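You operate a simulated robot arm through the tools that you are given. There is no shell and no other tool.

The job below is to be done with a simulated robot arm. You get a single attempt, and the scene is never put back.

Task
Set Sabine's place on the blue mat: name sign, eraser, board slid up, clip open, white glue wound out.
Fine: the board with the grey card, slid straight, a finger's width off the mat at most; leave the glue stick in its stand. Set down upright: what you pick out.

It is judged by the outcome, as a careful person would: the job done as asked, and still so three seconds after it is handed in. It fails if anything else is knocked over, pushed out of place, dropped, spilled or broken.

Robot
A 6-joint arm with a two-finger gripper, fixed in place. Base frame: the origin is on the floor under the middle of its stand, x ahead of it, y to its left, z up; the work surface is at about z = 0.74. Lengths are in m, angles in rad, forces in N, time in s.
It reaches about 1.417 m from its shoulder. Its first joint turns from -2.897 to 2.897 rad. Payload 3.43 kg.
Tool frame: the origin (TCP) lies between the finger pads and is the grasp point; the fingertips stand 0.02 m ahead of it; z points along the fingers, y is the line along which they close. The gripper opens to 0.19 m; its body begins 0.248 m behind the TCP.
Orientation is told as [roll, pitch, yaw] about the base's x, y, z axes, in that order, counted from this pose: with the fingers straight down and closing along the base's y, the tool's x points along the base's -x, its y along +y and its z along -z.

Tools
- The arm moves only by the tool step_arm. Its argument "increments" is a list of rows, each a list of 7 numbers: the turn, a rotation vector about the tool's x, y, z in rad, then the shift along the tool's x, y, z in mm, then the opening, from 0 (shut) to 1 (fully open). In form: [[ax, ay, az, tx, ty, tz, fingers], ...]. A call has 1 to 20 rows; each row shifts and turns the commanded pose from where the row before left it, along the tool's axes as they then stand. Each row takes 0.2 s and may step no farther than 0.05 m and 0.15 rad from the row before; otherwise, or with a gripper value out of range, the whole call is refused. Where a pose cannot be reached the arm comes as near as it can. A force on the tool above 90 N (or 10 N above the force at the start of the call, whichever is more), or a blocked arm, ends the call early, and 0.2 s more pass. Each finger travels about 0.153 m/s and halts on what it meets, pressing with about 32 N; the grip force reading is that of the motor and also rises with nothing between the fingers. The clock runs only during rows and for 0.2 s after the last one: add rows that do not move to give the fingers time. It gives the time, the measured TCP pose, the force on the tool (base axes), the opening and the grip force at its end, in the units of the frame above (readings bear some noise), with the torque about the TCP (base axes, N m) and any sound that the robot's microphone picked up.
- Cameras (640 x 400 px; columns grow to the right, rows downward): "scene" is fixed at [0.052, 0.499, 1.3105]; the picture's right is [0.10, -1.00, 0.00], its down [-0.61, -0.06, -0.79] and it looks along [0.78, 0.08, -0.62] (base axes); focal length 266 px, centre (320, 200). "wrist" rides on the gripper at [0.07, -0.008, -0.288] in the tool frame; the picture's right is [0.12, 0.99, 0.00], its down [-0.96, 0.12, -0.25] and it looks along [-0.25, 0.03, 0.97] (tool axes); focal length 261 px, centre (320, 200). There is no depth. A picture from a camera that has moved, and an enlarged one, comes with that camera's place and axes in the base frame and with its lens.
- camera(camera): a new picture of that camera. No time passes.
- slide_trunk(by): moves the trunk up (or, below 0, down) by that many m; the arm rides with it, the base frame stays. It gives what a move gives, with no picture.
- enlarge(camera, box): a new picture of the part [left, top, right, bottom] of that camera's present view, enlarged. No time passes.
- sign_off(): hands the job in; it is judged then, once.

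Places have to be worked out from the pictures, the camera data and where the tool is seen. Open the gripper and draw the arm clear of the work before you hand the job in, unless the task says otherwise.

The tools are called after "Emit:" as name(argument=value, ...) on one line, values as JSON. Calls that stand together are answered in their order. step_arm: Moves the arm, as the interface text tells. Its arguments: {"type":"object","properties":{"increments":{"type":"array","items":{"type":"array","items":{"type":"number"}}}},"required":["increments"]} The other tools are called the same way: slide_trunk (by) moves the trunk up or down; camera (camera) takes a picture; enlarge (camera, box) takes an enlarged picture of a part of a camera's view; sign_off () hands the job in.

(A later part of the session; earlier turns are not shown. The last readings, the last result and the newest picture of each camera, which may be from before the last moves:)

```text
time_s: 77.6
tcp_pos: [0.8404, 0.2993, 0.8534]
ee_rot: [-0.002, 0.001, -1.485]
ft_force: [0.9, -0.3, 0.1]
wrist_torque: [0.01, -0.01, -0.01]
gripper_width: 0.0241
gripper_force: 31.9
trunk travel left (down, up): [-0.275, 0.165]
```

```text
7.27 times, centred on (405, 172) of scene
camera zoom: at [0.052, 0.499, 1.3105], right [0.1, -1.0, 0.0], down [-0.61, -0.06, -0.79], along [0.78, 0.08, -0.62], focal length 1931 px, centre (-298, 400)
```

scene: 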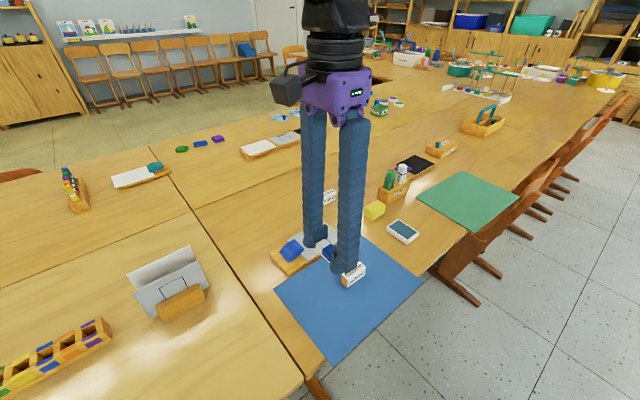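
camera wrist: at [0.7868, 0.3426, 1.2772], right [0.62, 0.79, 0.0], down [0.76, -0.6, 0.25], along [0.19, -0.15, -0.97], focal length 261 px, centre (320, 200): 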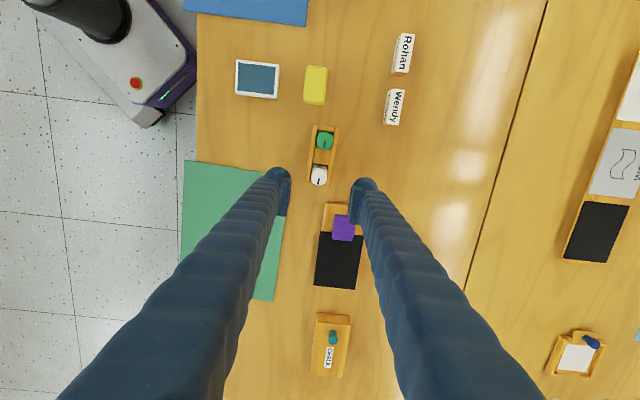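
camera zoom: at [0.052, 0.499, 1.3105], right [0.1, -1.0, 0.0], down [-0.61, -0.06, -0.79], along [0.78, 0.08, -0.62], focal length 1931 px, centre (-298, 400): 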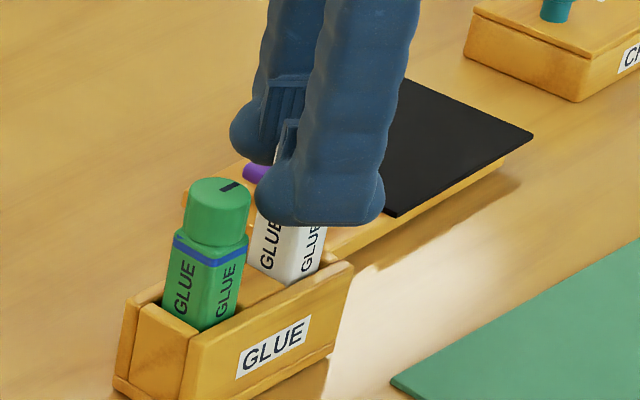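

The knob is gripped (24 mm, 32 N). I turn counter-clockwise 0.3 rad first and check the torque and that the stand stays still.

Emit:
step_arm(increments=[[0, 0, -0.06, 0, 0, 0, 0.12], [0, 0, -0.08, 0, 0, 0, 0.12], [0, 0, -0.08, 0, 0, 0, 0.12], [0, 0, -0.08, 0, 0, 0, 0.12], [0, 0, 0, 0, 0, 0, 0.12]])

Emit:
enlarge(camera="wrist", box=[240, 120, 400, 240])

Emit:
enlarge(camera="scene", box=[370, 145, 440, 200])

```text
time_s: 78.8
tcp_pos: [0.8409, 0.2985, 0.852]
ee_rot: [-0.001, 0.0, -1.183]
ft_force: [1.2, 0.5, 0.1]
wrist_torque: [0.05, -0.02, -0.05]
gripper_width: 0.0248
gripper_force: 24.9
trunk travel left (down, up): [-0.275, 0.165]
```

```text
3.33 times, centred on (320, 180) of wrist
camera zoom: at [0.8077, 0.3596, 1.1396], right [0.87, 0.48, 0.0], down [0.47, -0.85, 0.25], along [0.12, -0.22, -0.97], focal length 869 px, centre (320, 267)
```

zoom: 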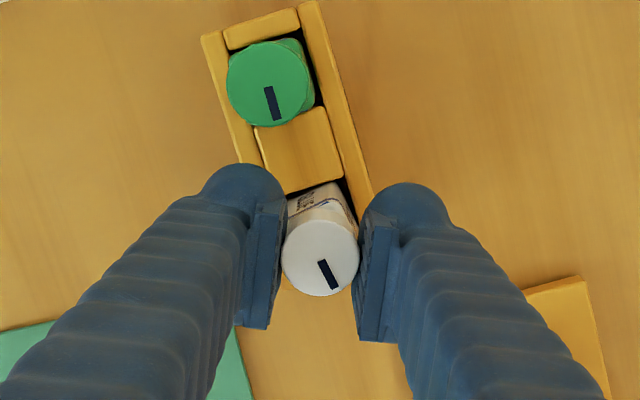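

```text
7.27 times, centred on (405, 172) of scene
camera zoom: at [0.052, 0.499, 1.3105], right [0.1, -1.0, 0.0], down [-0.61, -0.06, -0.79], along [0.78, 0.08, -0.62], focal length 1931 px, centre (-298, 400)
```

zoom: 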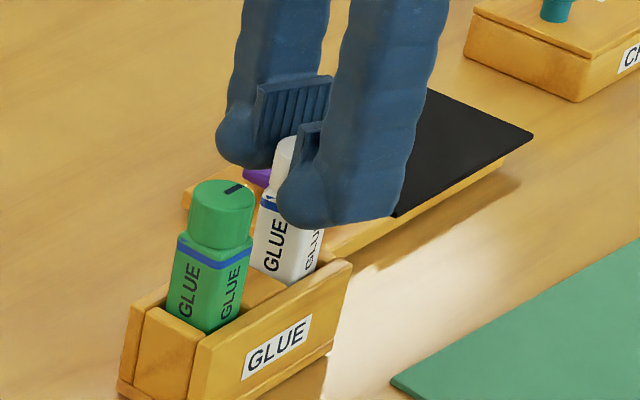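

The knob turns relative to the body, but the light stand also crept a couple of degrees with it. To hold the stand, I add some downward load through the stick before turning further.

Emit:
step_arm(increments=[[0, 0, 0, 0, 0, 1, 0.11], [0, 0, 0, 0, 0, 1, 0.11], [0, 0, 0, 0, 0, 0, 0.11]])

Emit:
enlarge(camera="scene", box=[370, 145, 440, 200])

```text
time_s: 79.6
tcp_pos: [0.841, 0.2976, 0.853]
ee_rot: [0.003, 0.0, -1.185]
ft_force: [0.1, -1.7, 14.2]
wrist_torque: [-0.05, 0.0, -0.01]
gripper_width: 0.0229
gripper_force: 32.0
trunk travel left (down, up): [-0.275, 0.165]
```

```text
7.27 times, centred on (405, 172) of scene
camera zoom: at [0.052, 0.499, 1.3105], right [0.1, -1.0, 0.0], down [-0.61, -0.06, -0.79], along [0.78, 0.08, -0.62], focal length 1931 px, centre (-298, 400)
```

zoom: 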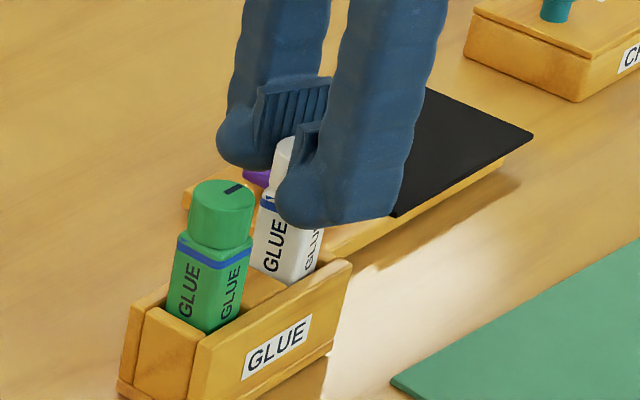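

14 N of downward load now. I turn another 0.3 rad and compare the green stick's position to see whether the stand still creeps.

Emit:
step_arm(increments=[[0, 0, -0.06, 0, 0, 0, 0.11], [0, 0, -0.06, 0, 0, 0, 0.11], [0, 0, -0.06, 0, 0, 0, 0.11], [0, 0, -0.06, 0, 0, 0, 0.11], [0, 0, -0.06, 0, 0, 0, 0.11], [0, 0, 0, 0, 0, 0, 0.11]])

Emit:
enlarge(camera="wrist", box=[240, 120, 400, 240])

Emit:
enlarge(camera="scene", box=[370, 145, 440, 200])

```text
time_s: 81.0
tcp_pos: [0.8409, 0.2982, 0.8515]
ee_rot: [0.0, 0.001, -0.886]
ft_force: [1.0, 1.7, 13.4]
wrist_torque: [-0.01, 0.01, -0.21]
gripper_width: 0.0231
gripper_force: 31.9
trunk travel left (down, up): [-0.275, 0.165]
```

```text
3.33 times, centred on (320, 180) of wrist
camera zoom: at [0.7907, 0.3467, 1.1379], right [0.69, 0.72, 0.0], down [0.7, -0.67, 0.25], along [0.18, -0.17, -0.97], focal length 869 px, centre (320, 267)
```

zoom: 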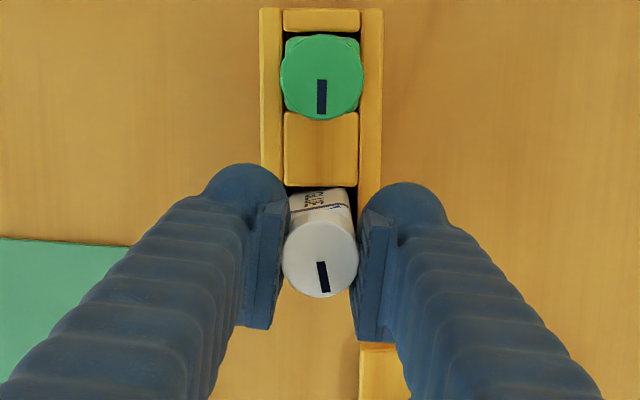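

```text
7.27 times, centred on (405, 172) of scene
camera zoom: at [0.052, 0.499, 1.3105], right [0.1, -1.0, 0.0], down [-0.61, -0.06, -0.79], along [0.78, 0.08, -0.62], focal length 1931 px, centre (-298, 400)
```

zoom: 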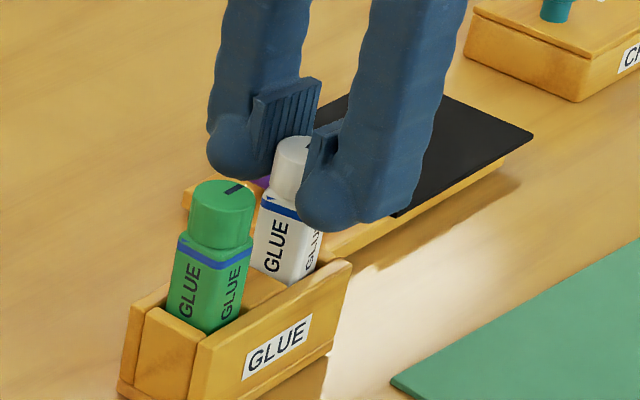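

The stand stayed put this time, but torque rose to 0.21 Nm and the mark seems to have slipped relative to the fingers. I zoom to measure the knob's mark against the body.

Emit:
enlarge(camera="wrist", box=[295, 175, 345, 215])

Emit:
enlarge(camera="wrist", box=[295, 125, 345, 165])

Emit:
enlarge(camera="scene", box=[385, 155, 415, 190])

```text
10.00 times, centred on (320, 195) of wrist
camera zoom: at [0.7907, 0.3467, 1.1379], right [0.69, 0.72, 0.0], down [0.7, -0.67, 0.25], along [0.18, -0.17, -0.97], focal length 2606 px, centre (320, 250)
```

zoom: 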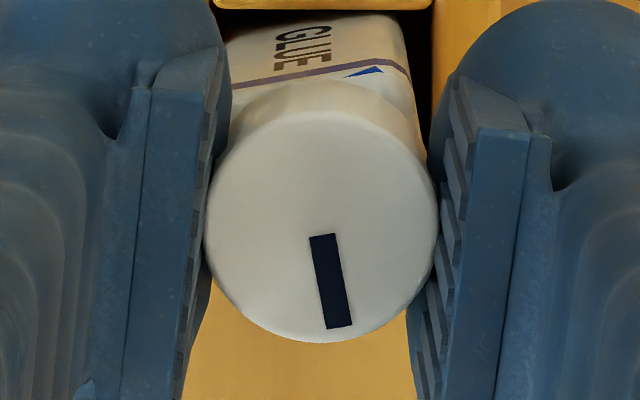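

```text
10.00 times, centred on (320, 145) of wrist
camera zoom: at [0.7907, 0.3467, 1.1379], right [0.69, 0.72, 0.0], down [0.7, -0.67, 0.25], along [0.18, -0.17, -0.97], focal length 2606 px, centre (320, 750)
```

zoom: 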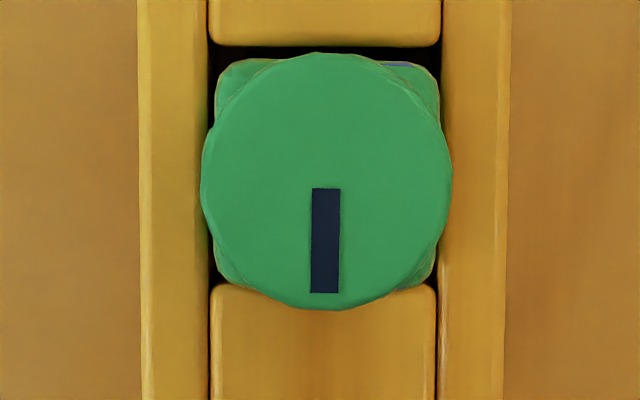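

```text
11.43 times, centred on (400, 172) of scene
camera zoom: at [0.052, 0.499, 1.3105], right [0.1, -1.0, 0.0], down [-0.61, -0.06, -0.79], along [0.78, 0.08, -0.62], focal length 3035 px, centre (-594, 514)
```

zoom: 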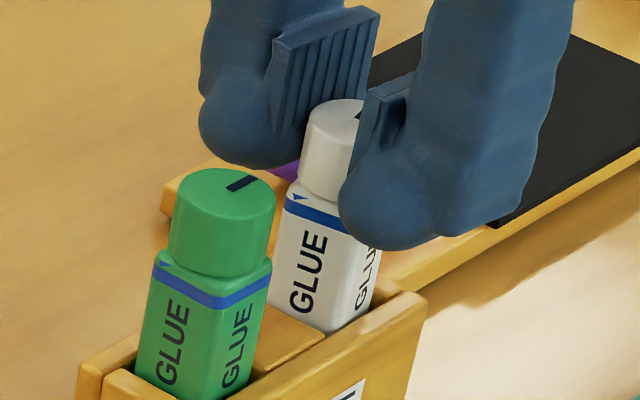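

The knob hasn't turned relative to its body — the stick itself twisted in its hole. Before applying more, I re-read the arrow on the collar as closely as possible.

Emit:
enlarge(camera="wrist", box=[318, 174, 334, 184])

Emit:
enlarge(camera="scene", box=[396, 168, 408, 178])

Emit:
enlarge(camera="scene", box=[384, 174, 396, 184])

```text
16.00 times, centred on (326, 179) of wrist
camera zoom: at [0.7907, 0.3467, 1.1379], right [0.69, 0.72, 0.0], down [0.7, -0.67, 0.25], along [0.18, -0.17, -0.97], focal length 4170 px, centre (224, 536)
```

zoom: 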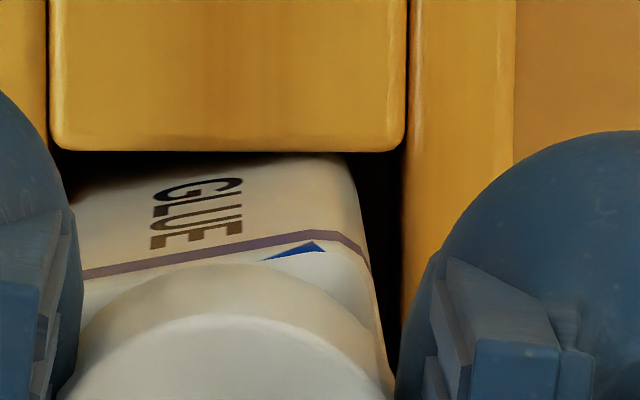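

```text
16.00 times, centred on (402, 173) of scene
camera zoom: at [0.052, 0.499, 1.3105], right [0.1, -1.0, 0.0], down [-0.61, -0.06, -0.79], along [0.78, 0.08, -0.62], focal length 4249 px, centre (-992, 632)
```

zoom: 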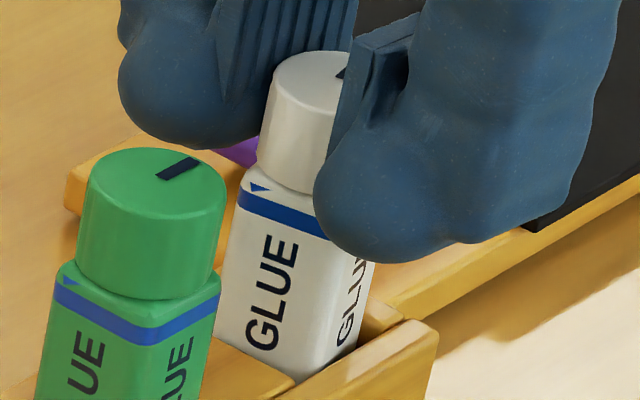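

```text
16.00 times, centred on (390, 179) of scene
camera zoom: at [0.052, 0.499, 1.3105], right [0.1, -1.0, 0.0], down [-0.61, -0.06, -0.79], along [0.78, 0.08, -0.62], focal length 4249 px, centre (-800, 536)
```

zoom: 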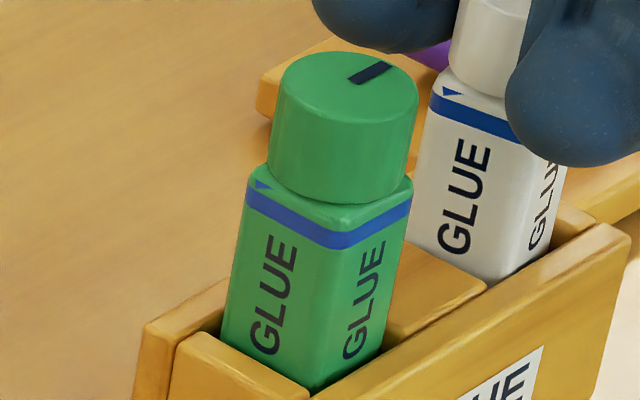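

The arrowhead's point is toward the table front on the left face (counter-clockwise), but the knob resisted that way. As a safe test I release the down-load and turn clockwise 0.3 rad, which first untwists the stick in its hole, and watch mark versus body.

Emit:
step_arm(increments=[[0, 0, 0, 0, 0, -1, 0.11], [0, 0, 0, 0, 0, -1, 0.11], [0, 0, 0.06, 0, 0, 0, 0.11], [0, 0, 0.08, 0, 0, 0, 0.11], [0, 0, 0.08, 0, 0, 0, 0.11], [0, 0, 0, 0, 0, 0, 0.11]])

Emit:
enlarge(camera="wrist", box=[280, 120, 360, 220])

Emit:
enlarge(camera="scene", box=[370, 145, 440, 200])

```text
time_s: 82.4
tcp_pos: [0.8412, 0.2988, 0.8537]
ee_rot: [-0.002, -0.001, -1.106]
ft_force: [-0.3, 0.3, -0.2]
wrist_torque: [0.03, 0.01, 0.02]
gripper_width: 0.0228
gripper_force: 32.1
trunk travel left (down, up): [-0.275, 0.165]
```

```text
4.00 times, centred on (320, 170) of wrist
camera zoom: at [0.8031, 0.3567, 1.1395], right [0.83, 0.55, 0.0], down [0.54, -0.81, 0.25], along [0.14, -0.21, -0.97], focal length 1043 px, centre (320, 320)
```

zoom: 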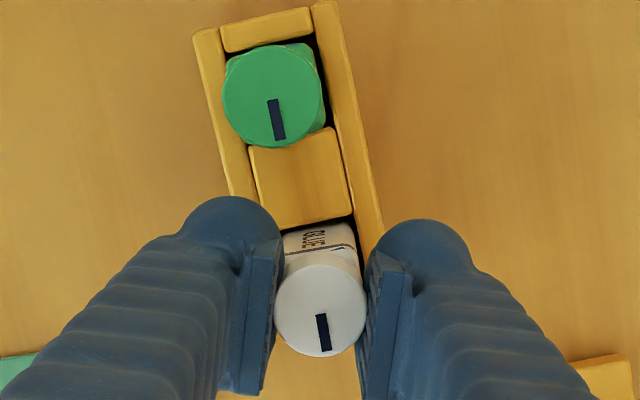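

```text
7.27 times, centred on (405, 172) of scene
camera zoom: at [0.052, 0.499, 1.3105], right [0.1, -1.0, 0.0], down [-0.61, -0.06, -0.79], along [0.78, 0.08, -0.62], focal length 1931 px, centre (-298, 400)
```

zoom: 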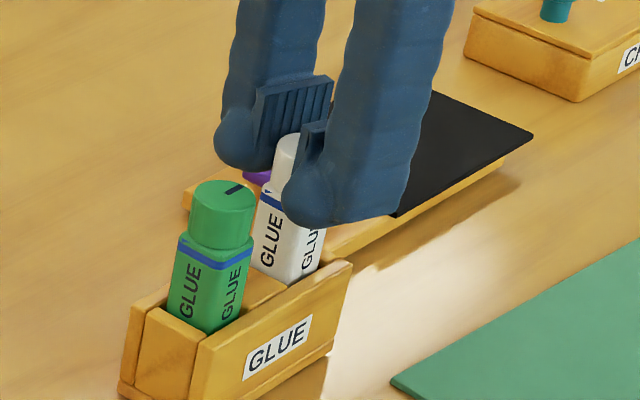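

No resistance yet—the stick just untwisted in its hole. I turn clockwise another 0.3 rad to load the knob in that direction and watch.

Emit:
step_arm(increments=[[0, 0, 0.06, 0, 0, 0, 0.11], [0, 0, 0.06, 0, 0, 0, 0.11], [0, 0, 0.06, 0, 0, 0, 0.11], [0, 0, 0.06, 0, 0, 0, 0.11], [0, 0, 0, 0, 0, 0, 0.11]])

Emit:
enlarge(camera="wrist", box=[280, 120, 360, 220])

Emit:
enlarge(camera="scene", box=[370, 145, 440, 200])

```text
time_s: 83.6
tcp_pos: [0.8403, 0.299, 0.8538]
ee_rot: [-0.002, 0.0, -1.345]
ft_force: [-1.4, 1.5, -0.9]
wrist_torque: [0.18, 0.02, 0.0]
gripper_width: 0.0231
gripper_force: 32.3
trunk travel left (down, up): [-0.275, 0.165]
```

```text
4.00 times, centred on (320, 170) of wrist
camera zoom: at [0.8182, 0.3649, 1.14], right [0.94, 0.34, 0.0], down [0.33, -0.91, 0.25], along [0.08, -0.23, -0.97], focal length 1043 px, centre (320, 320)
```

zoom: 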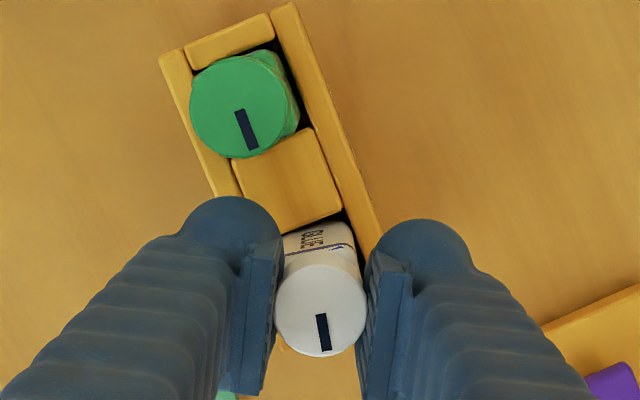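

```text
7.27 times, centred on (405, 172) of scene
camera zoom: at [0.052, 0.499, 1.3105], right [0.1, -1.0, 0.0], down [-0.61, -0.06, -0.79], along [0.78, 0.08, -0.62], focal length 1931 px, centre (-298, 400)
```

zoom: 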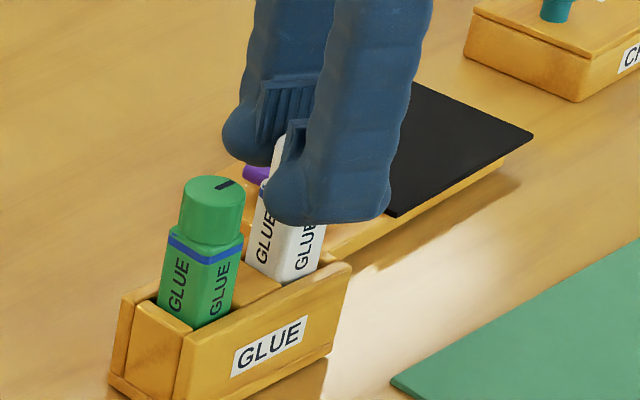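

In both directions the knob stays fixed to the body while the light stand creeps, so I need to load the stick down while turning; clockwise hasn't been tried that way yet. I open, and swing the gripper to the other end of its safe arc for a clockwise test.

Emit:
step_arm(increments=[[0, 0, 0, 0, 0, 0, 0.2], [0, 0, 0, 0, 0, 0, 0.316], [0, 0, 0, 0, 0, 0, 0.316], [0, 0, -0.14, 0, 0, 0, 0.316], [0, 0, -0.14, 0, 0, 0, 0.316], [0, 0, -0.14, 0, 0, 0, 0.316], [0, 0, -0.14, 0, 0, 0, 0.316], [0, 0, -0.14, 0, 0, 0, 0.316], [0, 0, -0.14, 0, 0, 0, 0.316], [0, 0, -0.14, 0, 0, 0, 0.316], [0, 0, -0.14, 0, 0, 0, 0.316], [0, 0, -0.14, 0, 0, 0, 0.316], [0, 0, 0, 0, 0, 0, 0.316]])

Emit:
enlarge(camera="wrist", box=[240, 100, 400, 240])

Emit:
enlarge(camera="scene", box=[370, 145, 440, 200])

```text
time_s: 86.4
tcp_pos: [0.8414, 0.3, 0.8536]
ee_rot: [-0.001, -0.001, -0.085]
ft_force: [0.9, 0.0, -0.8]
wrist_torque: [0.03, 0.01, -0.04]
gripper_width: 0.0599
gripper_force: 0.1
trunk travel left (down, up): [-0.275, 0.165]
```

```text
2.86 times, centred on (320, 170) of wrist
camera zoom: at [0.7717, 0.2952, 1.1397], right [-0.04, 1.0, 0.0], down [0.97, 0.03, 0.25], along [0.25, 0.01, -0.97], focal length 745 px, centre (320, 286)
```

zoom: 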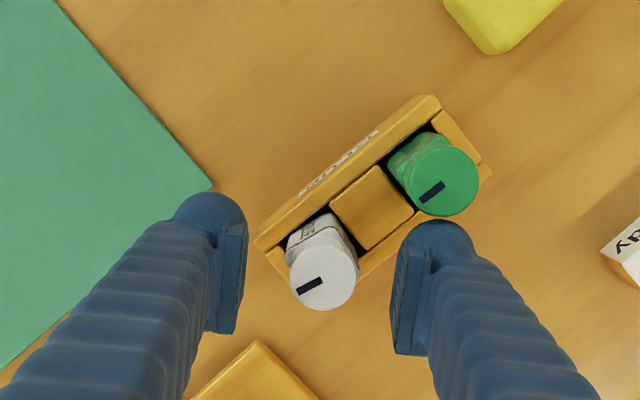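

```text
7.27 times, centred on (405, 172) of scene
camera zoom: at [0.052, 0.499, 1.3105], right [0.1, -1.0, 0.0], down [-0.61, -0.06, -0.79], along [0.78, 0.08, -0.62], focal length 1931 px, centre (-298, 400)
```

zoom: 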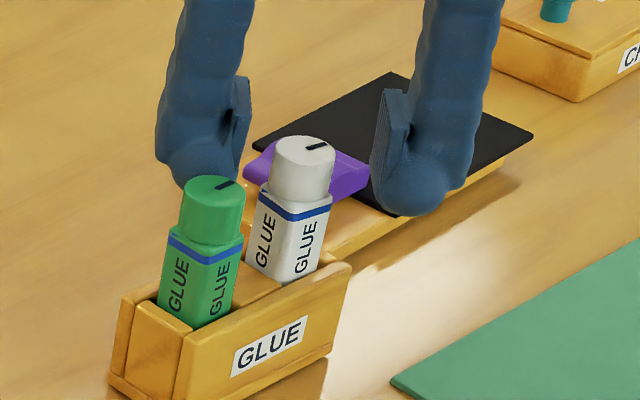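

The stick stands free and undamaged. I regrip the knob (1.6 mm correction), press down ~14 N and turn clockwise 0.3 rad to test that direction.

Emit:
step_arm(increments=[[0, 0, 0, 1.6, 1.5, 0, 0.25], [0, 0, 0, 0, 0, 0.5, 0.2], [0, 0, 0, 0, 0, 0, 0.15], [0, 0, 0, 0, 0, 0, 0.13], [0, 0, 0, 0, 0, 0, 0.115], [0, 0, 0, 0, 0, 0, 0.1], [0, 0, 0, 0, 0, 1, 0.1], [0, 0, 0, 0, 0, 1, 0.1], [0, 0, 0, 0, 0, 0, 0.1]])

Emit:
enlarge(camera="wrist", box=[270, 130, 370, 220])

Emit:
enlarge(camera="scene", box=[370, 145, 440, 200])

```text
time_s: 88.4
tcp_pos: [0.8392, 0.299, 0.8529]
ee_rot: [0.001, 0.0, -0.086]
ft_force: [-2.8, -1.4, 13.6]
wrist_torque: [-0.03, 0.23, 0.01]
gripper_width: 0.0228
gripper_force: 32.1
trunk travel left (down, up): [-0.275, 0.165]
```

```text
4.44 times, centred on (320, 175) of wrist
camera zoom: at [0.7698, 0.2966, 1.139], right [-0.03, 1.0, 0.0], down [0.97, 0.03, 0.25], along [0.25, 0.01, -0.97], focal length 1158 px, centre (320, 311)
```

zoom: 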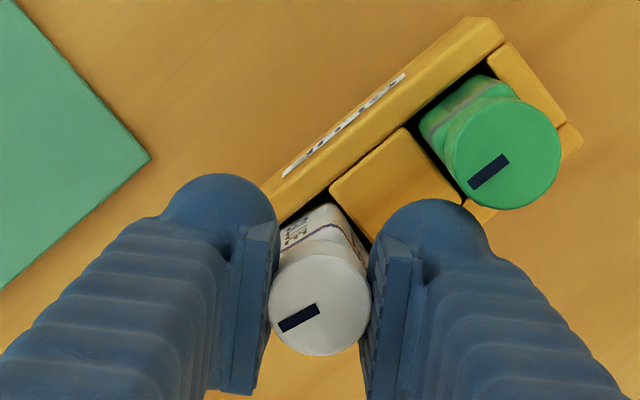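

```text
7.27 times, centred on (405, 172) of scene
camera zoom: at [0.052, 0.499, 1.3105], right [0.1, -1.0, 0.0], down [-0.61, -0.06, -0.79], along [0.78, 0.08, -0.62], focal length 1931 px, centre (-298, 400)
```

zoom: 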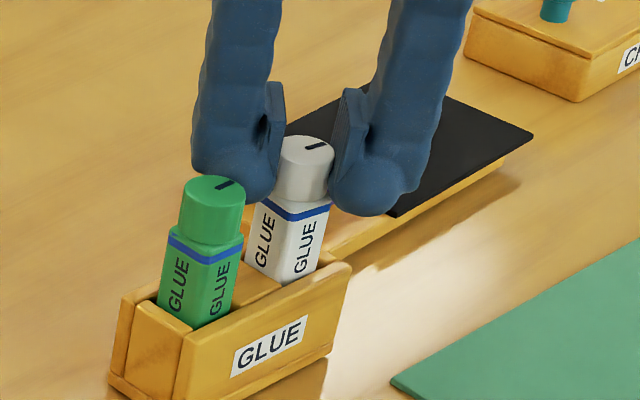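

Gripped with 14 N down. I turn clockwise 0.3 rad.

Emit:
step_arm(increments=[[0, 0, 0.06, 0, 0, 0, 0.1], [0, 0, 0.06, 0, 0, 0, 0.1], [0, 0, 0.06, 0, 0, 0, 0.1], [0, 0, 0.06, 0, 0, 0, 0.1], [0, 0, 0.06, 0, 0, 0, 0.1], [0, 0, 0, 0, 0, 0, 0.1]])

Emit:
enlarge(camera="wrist", box=[270, 130, 370, 220])

Emit:
enlarge(camera="scene", box=[370, 145, 440, 200])

```text
time_s: 89.8
tcp_pos: [0.84, 0.3005, 0.852]
ee_rot: [0.001, -0.001, -0.387]
ft_force: [5.1, 0.5, 21.0]
wrist_torque: [-0.04, -0.19, 0.11]
gripper_width: 0.0229
gripper_force: 31.6
trunk travel left (down, up): [-0.275, 0.165]
```

```text
4.44 times, centred on (320, 175) of wrist
camera zoom: at [0.7718, 0.3174, 1.1389], right [0.26, 0.96, 0.0], down [0.93, -0.26, 0.25], along [0.24, -0.06, -0.97], focal length 1158 px, centre (320, 311)
```

zoom: 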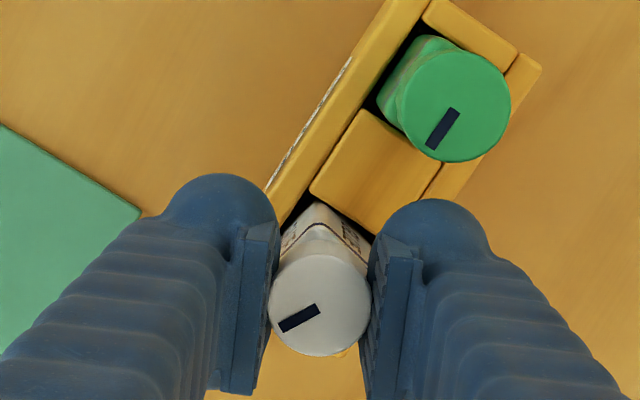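

```text
7.27 times, centred on (405, 172) of scene
camera zoom: at [0.052, 0.499, 1.3105], right [0.1, -1.0, 0.0], down [-0.61, -0.06, -0.79], along [0.78, 0.08, -0.62], focal length 1931 px, centre (-298, 400)
```

zoom: 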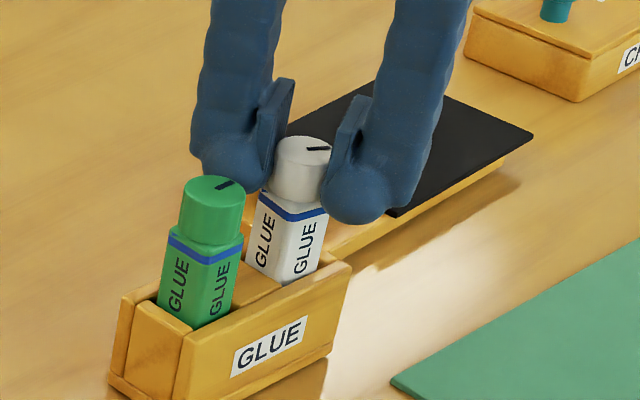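

The knob turned with the fingers clockwise at only ~0.11 Nm while stand and body stayed put, whereas counter-clockwise it hit a hard stop. So clockwise is the way out; I continue this stroke, in two halves, watching torque.

Emit:
step_arm(increments=[[0, 0, 0.07, 0, 0, 0, 0.1], [0, 0, 0.07, 0, 0, 0, 0.1], [0, 0, 0.07, 0, 0, 0, 0.1], [0, 0, 0.07, 0, 0, 0, 0.1], [0, 0, 0.07, 0, 0, 0, 0.1], [0, 0, 0.07, 0, 0, 0, 0.1], [0, 0, 0.07, 0, 0, 0, 0.1], [0, 0, 0, 0, 0, 0, 0.1]])

Emit:
enlarge(camera="wrist", box=[270, 130, 370, 220])

Emit:
enlarge(camera="scene", box=[370, 145, 440, 200])

```text
time_s: 91.6
tcp_pos: [0.8389, 0.2993, 0.852]
ee_rot: [0.002, -0.001, -0.876]
ft_force: [5.7, 3.1, 25.5]
wrist_torque: [0.0, -0.13, 0.0]
gripper_width: 0.0231
gripper_force: 31.9
trunk travel left (down, up): [-0.275, 0.165]
```

```text
4.44 times, centred on (320, 175) of wrist
camera zoom: at [0.7884, 0.3475, 1.1381], right [0.69, 0.73, 0.0], down [0.7, -0.67, 0.25], along [0.18, -0.17, -0.97], focal length 1158 px, centre (320, 311)
```

zoom: 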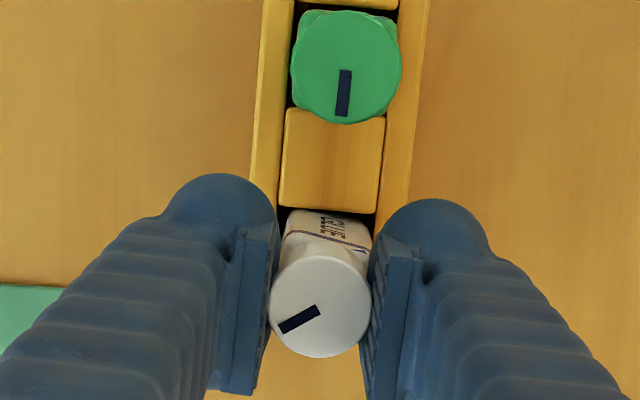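

```text
7.27 times, centred on (405, 172) of scene
camera zoom: at [0.052, 0.499, 1.3105], right [0.1, -1.0, 0.0], down [-0.61, -0.06, -0.79], along [0.78, 0.08, -0.62], focal length 1931 px, centre (-298, 400)
```

zoom: 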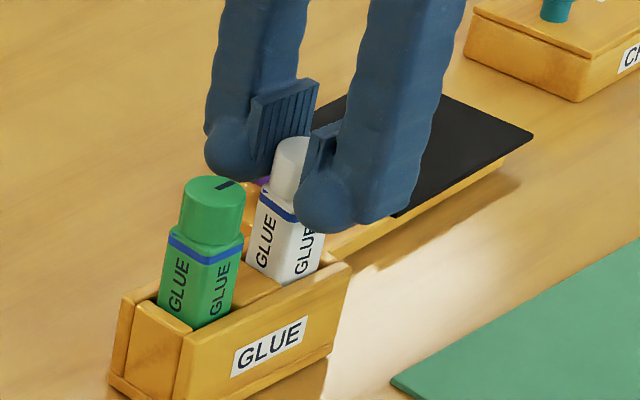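

The knob turns cleanly clockwise with the stand still. The down-force rose to 25 N, so I ease 1 mm and continue the stroke.

Emit:
step_arm(increments=[[0, 0, 0, 0, 0, -1, 0.1], [0, 0, 0.07, 0, 0, 0, 0.1], [0, 0, 0.07, 0, 0, 0, 0.1], [0, 0, 0.07, 0, 0, 0, 0.1], [0, 0, 0.07, 0, 0, 0, 0.1], [0, 0, 0.07, 0, 0, 0, 0.1], [0, 0, 0.07, 0, 0, 0, 0.1], [0, 0, 0.07, 0, 0, 0, 0.1], [0, 0, 0.07, 0, 0, 0, 0.1], [0, 0, 0, 0, 0, 0, 0.1]])

Emit:
enlarge(camera="wrist", box=[270, 130, 370, 220])

Emit:
enlarge(camera="scene", box=[370, 145, 440, 200])

```text
time_s: 93.8
tcp_pos: [0.8386, 0.3018, 0.8519]
ee_rot: [-0.001, 0.0, -1.437]
ft_force: [-2.9, -4.0, 2.5]
wrist_torque: [-0.33, 0.13, 0.11]
gripper_width: 0.0232
gripper_force: 32.0
trunk travel left (down, up): [-0.275, 0.165]
```

```text
4.44 times, centred on (320, 175) of wrist
camera zoom: at [0.8228, 0.3677, 1.1382], right [0.97, 0.25, 0.0], down [0.24, -0.94, 0.25], along [0.06, -0.24, -0.97], focal length 1158 px, centre (320, 311)
```

zoom: 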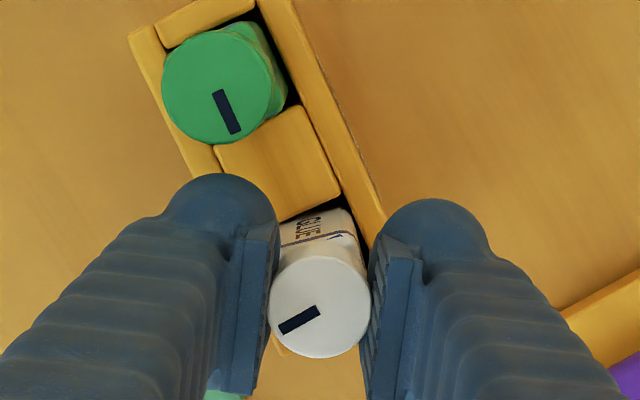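

```text
7.27 times, centred on (405, 172) of scene
camera zoom: at [0.052, 0.499, 1.3105], right [0.1, -1.0, 0.0], down [-0.61, -0.06, -0.79], along [0.78, 0.08, -0.62], focal length 1931 px, centre (-298, 400)
```

zoom: 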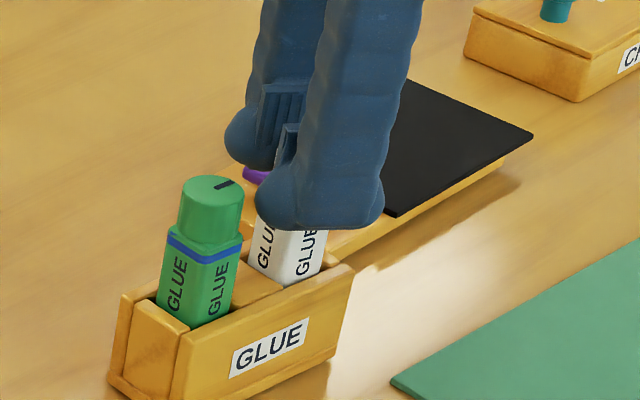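

The knob has now turned ~80° clockwise relative to the stand with no stop yet. I release, swing the open gripper back, and regrip for another stroke.

Emit:
step_arm(increments=[[0, 0, 0, 0, 0, 0, 0.2], [0, 0, 0, 0, 0, 0, 0.316], [0, 0, 0, 0, 0, 0, 0.316], [0, 0, -0.15, 0, 0, 0, 0.316], [0, 0, -0.15, 0, 0, 0, 0.316], [0, 0, -0.15, 0, 0, 0, 0.316], [0, 0, -0.15, 0, 0, 0, 0.316], [0, 0, -0.15, 0, 0, 0, 0.316], [0, 0, -0.15, 0, 0, 0, 0.316], [0, 0, -0.15, 0, 0, 0, 0.316], [0, 0, -0.15, 0, 0, 0, 0.316], [0, 0, -0.15, 0, 0, 0, 0.316], [0, 0, 0, 0, 0, 0, 0.316]])

Emit:
enlarge(camera="wrist", box=[250, 110, 390, 230])

Emit:
enlarge(camera="scene", box=[370, 145, 440, 200])

```text
time_s: 96.6
tcp_pos: [0.8395, 0.3006, 0.8512]
ee_rot: [0.001, 0.003, -0.083]
ft_force: [0.4, -0.1, -0.1]
wrist_torque: [-0.01, -0.02, -0.01]
gripper_width: 0.0601
gripper_force: 0.1
trunk travel left (down, up): [-0.275, 0.165]
```

```text
3.33 times, centred on (320, 170) of wrist
camera zoom: at [0.7696, 0.2972, 1.1383], right [-0.04, 1.0, 0.0], down [0.97, 0.03, 0.25], along [0.25, 0.01, -0.97], focal length 869 px, centre (320, 300)
```

zoom: 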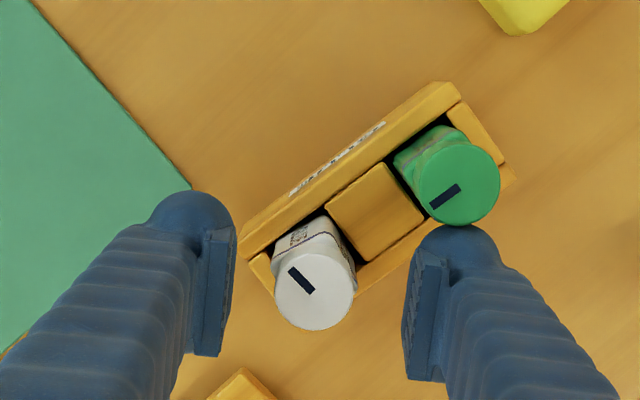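

```text
7.27 times, centred on (405, 172) of scene
camera zoom: at [0.052, 0.499, 1.3105], right [0.1, -1.0, 0.0], down [-0.61, -0.06, -0.79], along [0.78, 0.08, -0.62], focal length 1931 px, centre (-298, 400)
```

zoom: 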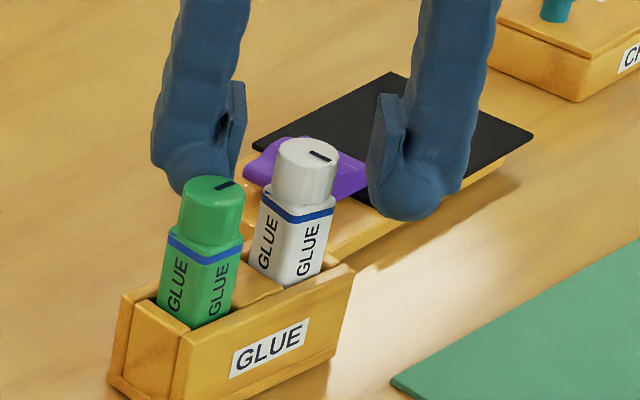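

The mark has turned about 85°. The finger is now very near the green knob, so I back off 0.12 rad, recentre, grip, and apply the down-load again.

Emit:
step_arm(increments=[[0, 0, 0.12, 0, 0, 0, 0.316], [0, 0, 0, 1, -1.3, 0, 0.25], [0, 0, 0, 0, 0, 0, 0.2], [0, 0, 0, 0, 0, 0, 0.15], [0, 0, 0, 0, 0, 0, 0.13], [0, 0, 0, 0, 0, 0, 0.115], [0, 0, 0, 0, 0, 0, 0.1], [0, 0, 0, 0, 0, 1, 0.1], [0, 0, 0, 0, 0, 1, 0.1], [0, 0, 0, 0, 0, 0, 0.1]])

Emit:
enlarge(camera="wrist", box=[270, 130, 370, 220])

Emit:
enlarge(camera="scene", box=[370, 145, 440, 200])

```text
time_s: 98.8
tcp_pos: [0.8393, 0.2997, 0.852]
ee_rot: [0.003, -0.003, -0.206]
ft_force: [-1.4, -3.3, 22.9]
wrist_torque: [-0.04, 0.15, 0.08]
gripper_width: 0.0243
gripper_force: 32.3
trunk travel left (down, up): [-0.275, 0.165]
```

```text
4.44 times, centred on (320, 175) of wrist
camera zoom: at [0.768, 0.3043, 1.1385], right [0.09, 1.0, 0.0], down [0.96, -0.08, 0.25], along [0.25, -0.02, -0.97], focal length 1158 px, centre (320, 311)
```

zoom: 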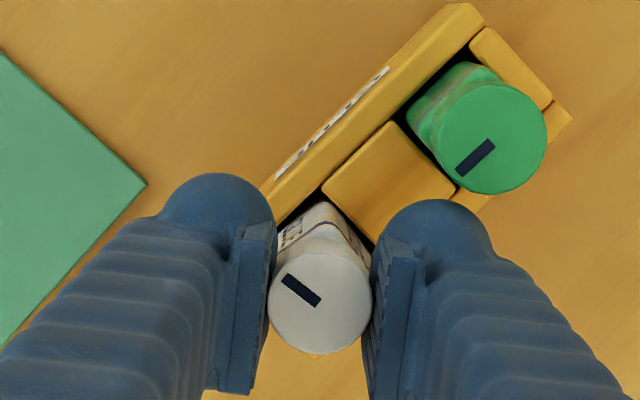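

```text
7.27 times, centred on (405, 172) of scene
camera zoom: at [0.052, 0.499, 1.3105], right [0.1, -1.0, 0.0], down [-0.61, -0.06, -0.79], along [0.78, 0.08, -0.62], focal length 1931 px, centre (-298, 400)
```

zoom: 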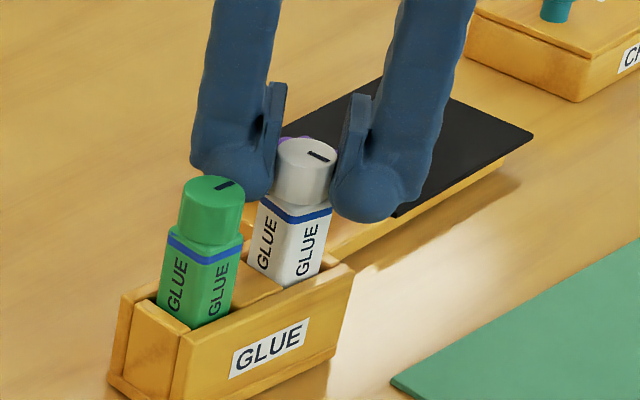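

Gripped with 23 N down, finger clear of the green stick. I continue clockwise 0.6 rad.

Emit:
step_arm(increments=[[0, 0, 0.075, 0, 0, 0, 0.1], [0, 0, 0.075, 0, 0, 0, 0.1], [0, 0, 0.075, 0, 0, 0, 0.1], [0, 0, 0.075, 0, 0, 0, 0.1], [0, 0, 0.075, 0, 0, 0, 0.1], [0, 0, 0.075, 0, 0, 0, 0.1], [0, 0, 0.075, 0, 0, 0, 0.1], [0, 0, 0.075, 0, 0, 0, 0.1], [0, 0, 0, 0, 0, 0, 0.1]])

Emit:
enlarge(camera="wrist", box=[270, 130, 370, 220])

Emit:
enlarge(camera="scene", box=[370, 145, 440, 200])

```text
time_s: 100.8
tcp_pos: [0.8385, 0.2982, 0.8509]
ee_rot: [0.0, 0.0, -0.809]
ft_force: [6.1, -1.5, 22.2]
wrist_torque: [-0.06, -0.21, -0.01]
gripper_width: 0.0245
gripper_force: 32.2
trunk travel left (down, up): [-0.275, 0.165]
```

```text
4.44 times, centred on (320, 175) of wrist
camera zoom: at [0.7837, 0.3428, 1.1372], right [0.63, 0.77, 0.0], down [0.75, -0.62, 0.25], along [0.19, -0.16, -0.97], focal length 1158 px, centre (320, 311)
```

zoom: 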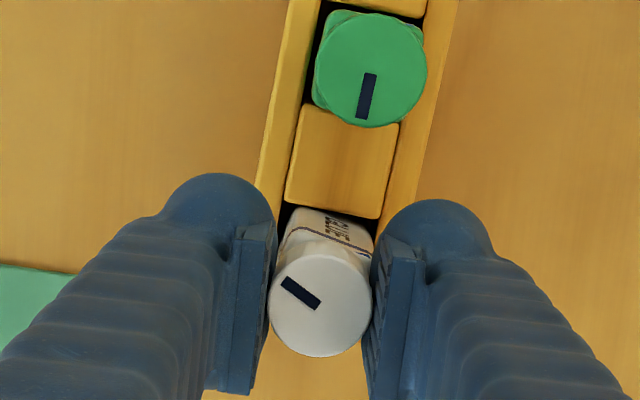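

```text
7.27 times, centred on (405, 172) of scene
camera zoom: at [0.052, 0.499, 1.3105], right [0.1, -1.0, 0.0], down [-0.61, -0.06, -0.79], along [0.78, 0.08, -0.62], focal length 1931 px, centre (-298, 400)
```

zoom: 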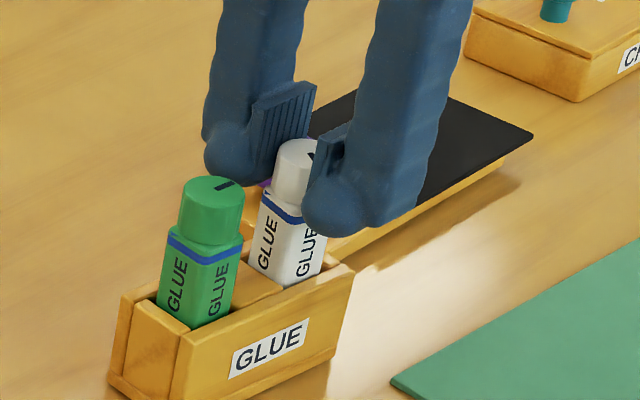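

It turns smoothly, stand still. Another 0.6 rad.

Emit:
step_arm(increments=[[0, 0, 0.075, 0, 0, 0, 0.1], [0, 0, 0.075, 0, 0, 0, 0.1], [0, 0, 0.075, 0, 0, 0, 0.1], [0, 0, 0.075, 0, 0, 0, 0.1], [0, 0, 0.075, 0, 0, 0, 0.1], [0, 0, 0.075, 0, 0, 0, 0.1], [0, 0, 0.075, 0, 0, 0, 0.1], [0, 0, 0.075, 0, 0, 0, 0.1], [0, 0, 0, 0, 0, 0, 0.1]])

Emit:
enlarge(camera="wrist", box=[270, 130, 370, 220])

Emit:
enlarge(camera="scene", box=[370, 145, 440, 200])

```text
time_s: 102.8
tcp_pos: [0.8378, 0.2982, 0.8495]
ee_rot: [0.001, 0.0, -1.408]
ft_force: [0.6, -1.2, 12.8]
wrist_torque: [0.26, -0.06, 0.27]
gripper_width: 0.0245
gripper_force: 31.8
trunk travel left (down, up): [-0.275, 0.165]
```

```text
4.44 times, centred on (320, 175) of wrist
camera zoom: at [0.8196, 0.3665, 1.137], right [0.96, 0.28, 0.0], down [0.27, -0.93, 0.25], along [0.07, -0.24, -0.97], focal length 1158 px, centre (320, 311)
```

zoom: 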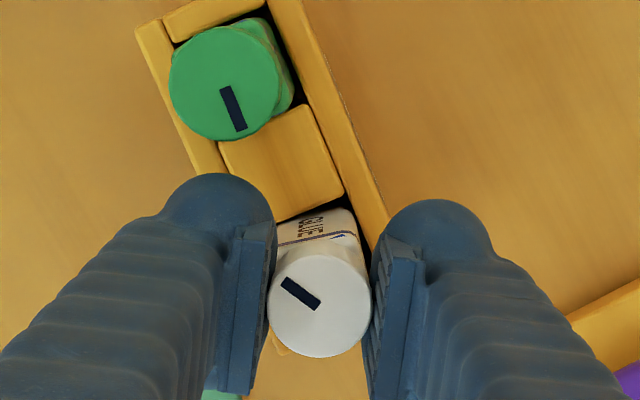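

```text
7.27 times, centred on (405, 172) of scene
camera zoom: at [0.052, 0.499, 1.3105], right [0.1, -1.0, 0.0], down [-0.61, -0.06, -0.79], along [0.78, 0.08, -0.62], focal length 1931 px, centre (-298, 400)
```

zoom: 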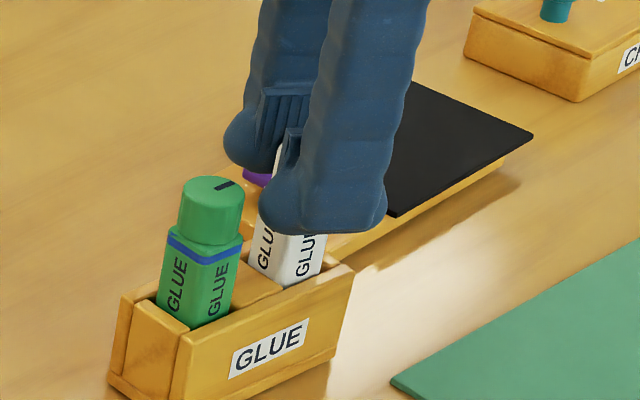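

The torque is climbing (0.27 Nm) with the mark ~150° from its start; it may be nearing its stop. I release, swing back and take another stroke.

Emit:
step_arm(increments=[[0, 0, 0, 0, 0, -1, 0.1], [0, 0, 0, 0, 0, 0, 0.2], [0, 0, 0, 0, 0, 0, 0.316], [0, 0, 0, 0, 0, 0, 0.316], [0, 0, -0.15, 0, 0, 0, 0.316], [0, 0, -0.15, 0, 0, 0, 0.316], [0, 0, -0.15, 0, 0, 0, 0.316], [0, 0, -0.15, 0, 0, 0, 0.316], [0, 0, -0.15, 0, 0, 0, 0.316], [0, 0, -0.15, 0, 0, 0, 0.316], [0, 0, -0.15, 0, 0, 0, 0.316], [0, 0, -0.15, 0, 0, 0, 0.316], [0, 0, 0, 0, 0, 0, 0.316]])

Emit:
enlarge(camera="wrist", box=[250, 110, 390, 230])

Emit:
enlarge(camera="scene", box=[370, 145, 440, 200])

```text
time_s: 105.6
tcp_pos: [0.8382, 0.2988, 0.8516]
ee_rot: [-0.001, 0.002, -0.208]
ft_force: [-0.1, 1.0, 1.1]
wrist_torque: [0.03, -0.02, 0.03]
gripper_width: 0.0599
gripper_force: 0.1
trunk travel left (down, up): [-0.275, 0.165]
```

```text
3.33 times, centred on (320, 170) of wrist
camera zoom: at [0.769, 0.3043, 1.1373], right [0.09, 1.0, 0.0], down [0.97, -0.08, 0.25], along [0.25, -0.02, -0.97], focal length 869 px, centre (320, 300)
```

zoom: 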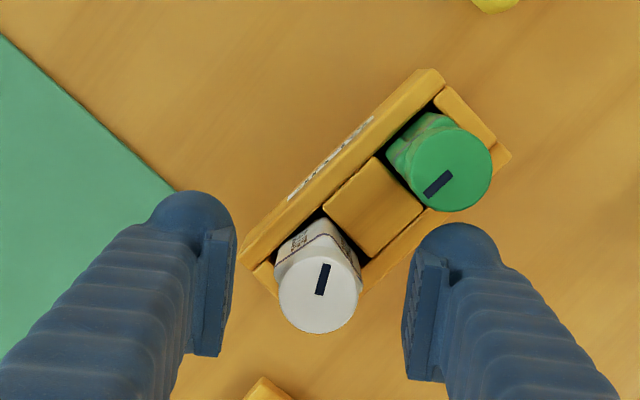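

```text
7.27 times, centred on (405, 172) of scene
camera zoom: at [0.052, 0.499, 1.3105], right [0.1, -1.0, 0.0], down [-0.61, -0.06, -0.79], along [0.78, 0.08, -0.62], focal length 1931 px, centre (-298, 400)
```

zoom: 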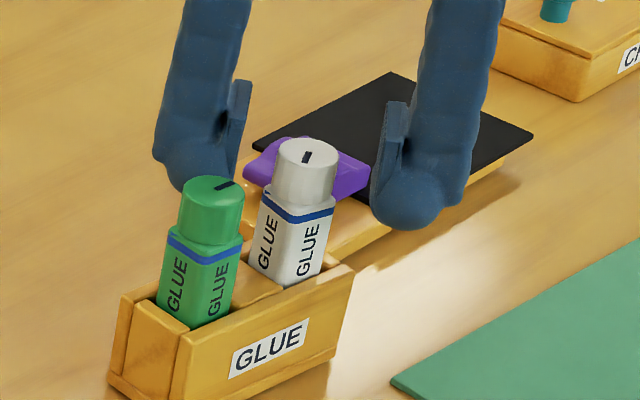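

The knob is centred; mark now points nearly back toward the camera. I grip, load down and turn a further 0.6 rad clockwise.

Emit:
step_arm(increments=[[0, 0, 0, 1, 0.4, 0, 0.25], [0, 0, 0, 0, 0, 0, 0.2], [0, 0, 0, 0, 0, 0, 0.15], [0, 0, 0, 0, 0, 0, 0.13], [0, 0, 0, 0, 0, 0, 0.115], [0, 0, 0, 0, 0, 0, 0.1], [0, 0, 0, 0, 0, 1, 0.1], [0, 0, 0, 0, 0, 1, 0.1], [0, 0, 0, 0, 0, 0, 0.1]])

Emit:
step_arm(increments=[[0, 0, 0.075, 0, 0, 0, 0.1], [0, 0, 0.075, 0, 0, 0, 0.1], [0, 0, 0.075, 0, 0, 0, 0.1], [0, 0, 0.075, 0, 0, 0, 0.1], [0, 0, 0, 0, 0, 0, 0.1]])

Emit:
enlarge(camera="wrist", box=[270, 130, 370, 220])

Emit:
enlarge(camera="scene", box=[370, 145, 440, 200])

```text
time_s: 107.6
tcp_pos: [0.8378, 0.2991, 0.8528]
ee_rot: [0.001, -0.003, -0.208]
ft_force: [0.8, -9.7, 32.1]
wrist_torque: [-0.35, -0.08, 0.1]
gripper_width: 0.0248
gripper_force: 32.1
trunk travel left (down, up): [-0.275, 0.165]
```

```text
time_s: 108.8
tcp_pos: [0.8371, 0.2994, 0.851]
ee_rot: [0.003, -0.002, -0.506]
ft_force: [6.5, -5.3, 44.0]
wrist_torque: [-0.33, -0.24, 0.31]
gripper_width: 0.0244
gripper_force: 32.0
trunk travel left (down, up): [-0.275, 0.165]
```

```text
4.44 times, centred on (320, 175) of wrist
camera zoom: at [0.7716, 0.3249, 1.1379], right [0.38, 0.93, 0.0], down [0.9, -0.37, 0.25], along [0.23, -0.09, -0.97], focal length 1158 px, centre (320, 311)
```

zoom: 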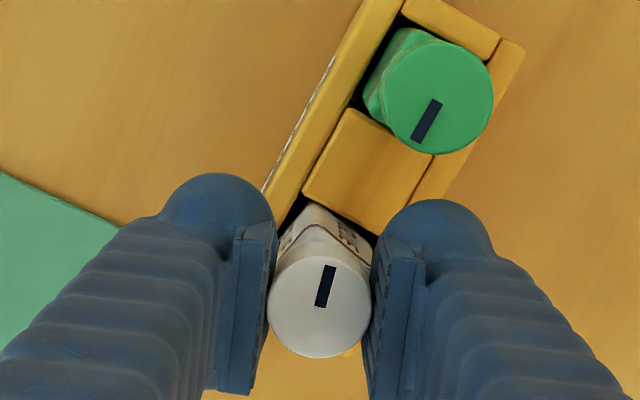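

```text
7.27 times, centred on (405, 172) of scene
camera zoom: at [0.052, 0.499, 1.3105], right [0.1, -1.0, 0.0], down [-0.61, -0.06, -0.79], along [0.78, 0.08, -0.62], focal length 1931 px, centre (-298, 400)
```

zoom: 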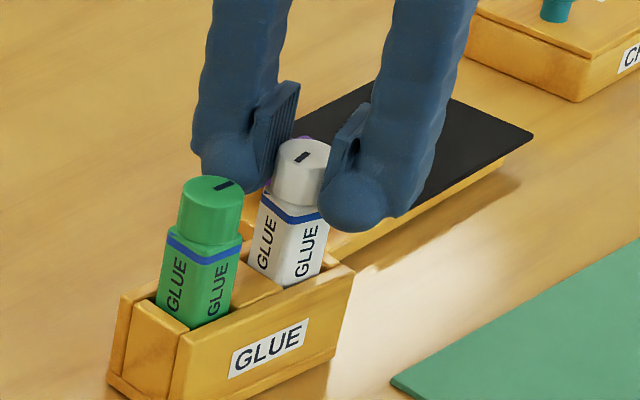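

The down-force crept up to 44 N; I ease it by 2 mm and continue turning.

Emit:
step_arm(increments=[[0, 0, 0, 0, 0, -1, 0.1], [0, 0, 0, 0, 0, -1, 0.1], [0, 0, 0, 0, 0, 0, 0.1]])

Emit:
step_arm(increments=[[0, 0, 0.075, 0, 0, 0, 0.1], [0, 0, 0.075, 0, 0, 0, 0.1], [0, 0, 0.075, 0, 0, 0, 0.1], [0, 0, 0.075, 0, 0, 0, 0.1], [0, 0, 0, 0, 0, 0, 0.1]])

Emit:
enlarge(camera="wrist", box=[270, 130, 370, 220])

Emit:
enlarge(camera="scene", box=[370, 145, 440, 200])

```text
time_s: 109.6
tcp_pos: [0.8358, 0.2984, 0.8517]
ee_rot: [0.0, 0.0, -0.506]
ft_force: [10.7, -2.3, 29.6]
wrist_torque: [-0.16, -0.47, 0.26]
gripper_width: 0.0244
gripper_force: 32.3
trunk travel left (down, up): [-0.275, 0.165]
```

```text
time_s: 110.8
tcp_pos: [0.8368, 0.3002, 0.8518]
ee_rot: [-0.001, 0.0, -0.809]
ft_force: [3.7, -2.0, 20.3]
wrist_torque: [-0.07, -0.11, 0.03]
gripper_width: 0.0241
gripper_force: 32.3
trunk travel left (down, up): [-0.275, 0.165]
```

```text
4.44 times, centred on (320, 175) of wrist
camera zoom: at [0.7835, 0.3438, 1.138], right [0.64, 0.77, 0.0], down [0.75, -0.62, 0.25], along [0.19, -0.16, -0.97], focal length 1158 px, centre (320, 311)
```

zoom: 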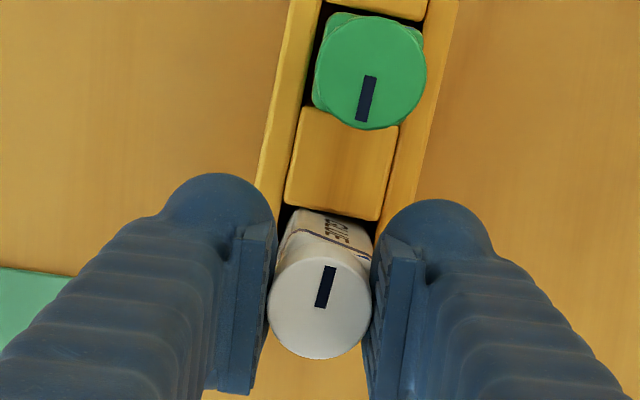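

```text
7.27 times, centred on (405, 172) of scene
camera zoom: at [0.052, 0.499, 1.3105], right [0.1, -1.0, 0.0], down [-0.61, -0.06, -0.79], along [0.78, 0.08, -0.62], focal length 1931 px, centre (-298, 400)
```

zoom: 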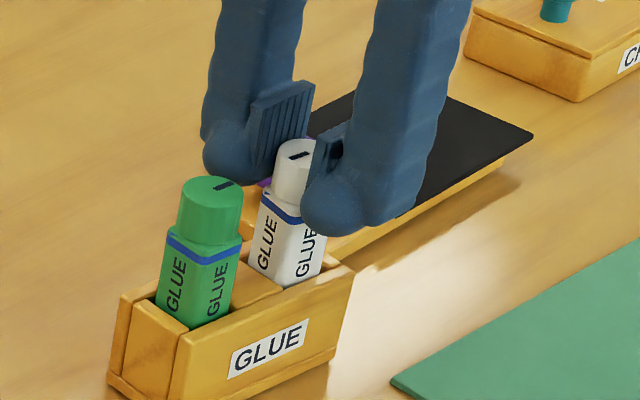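

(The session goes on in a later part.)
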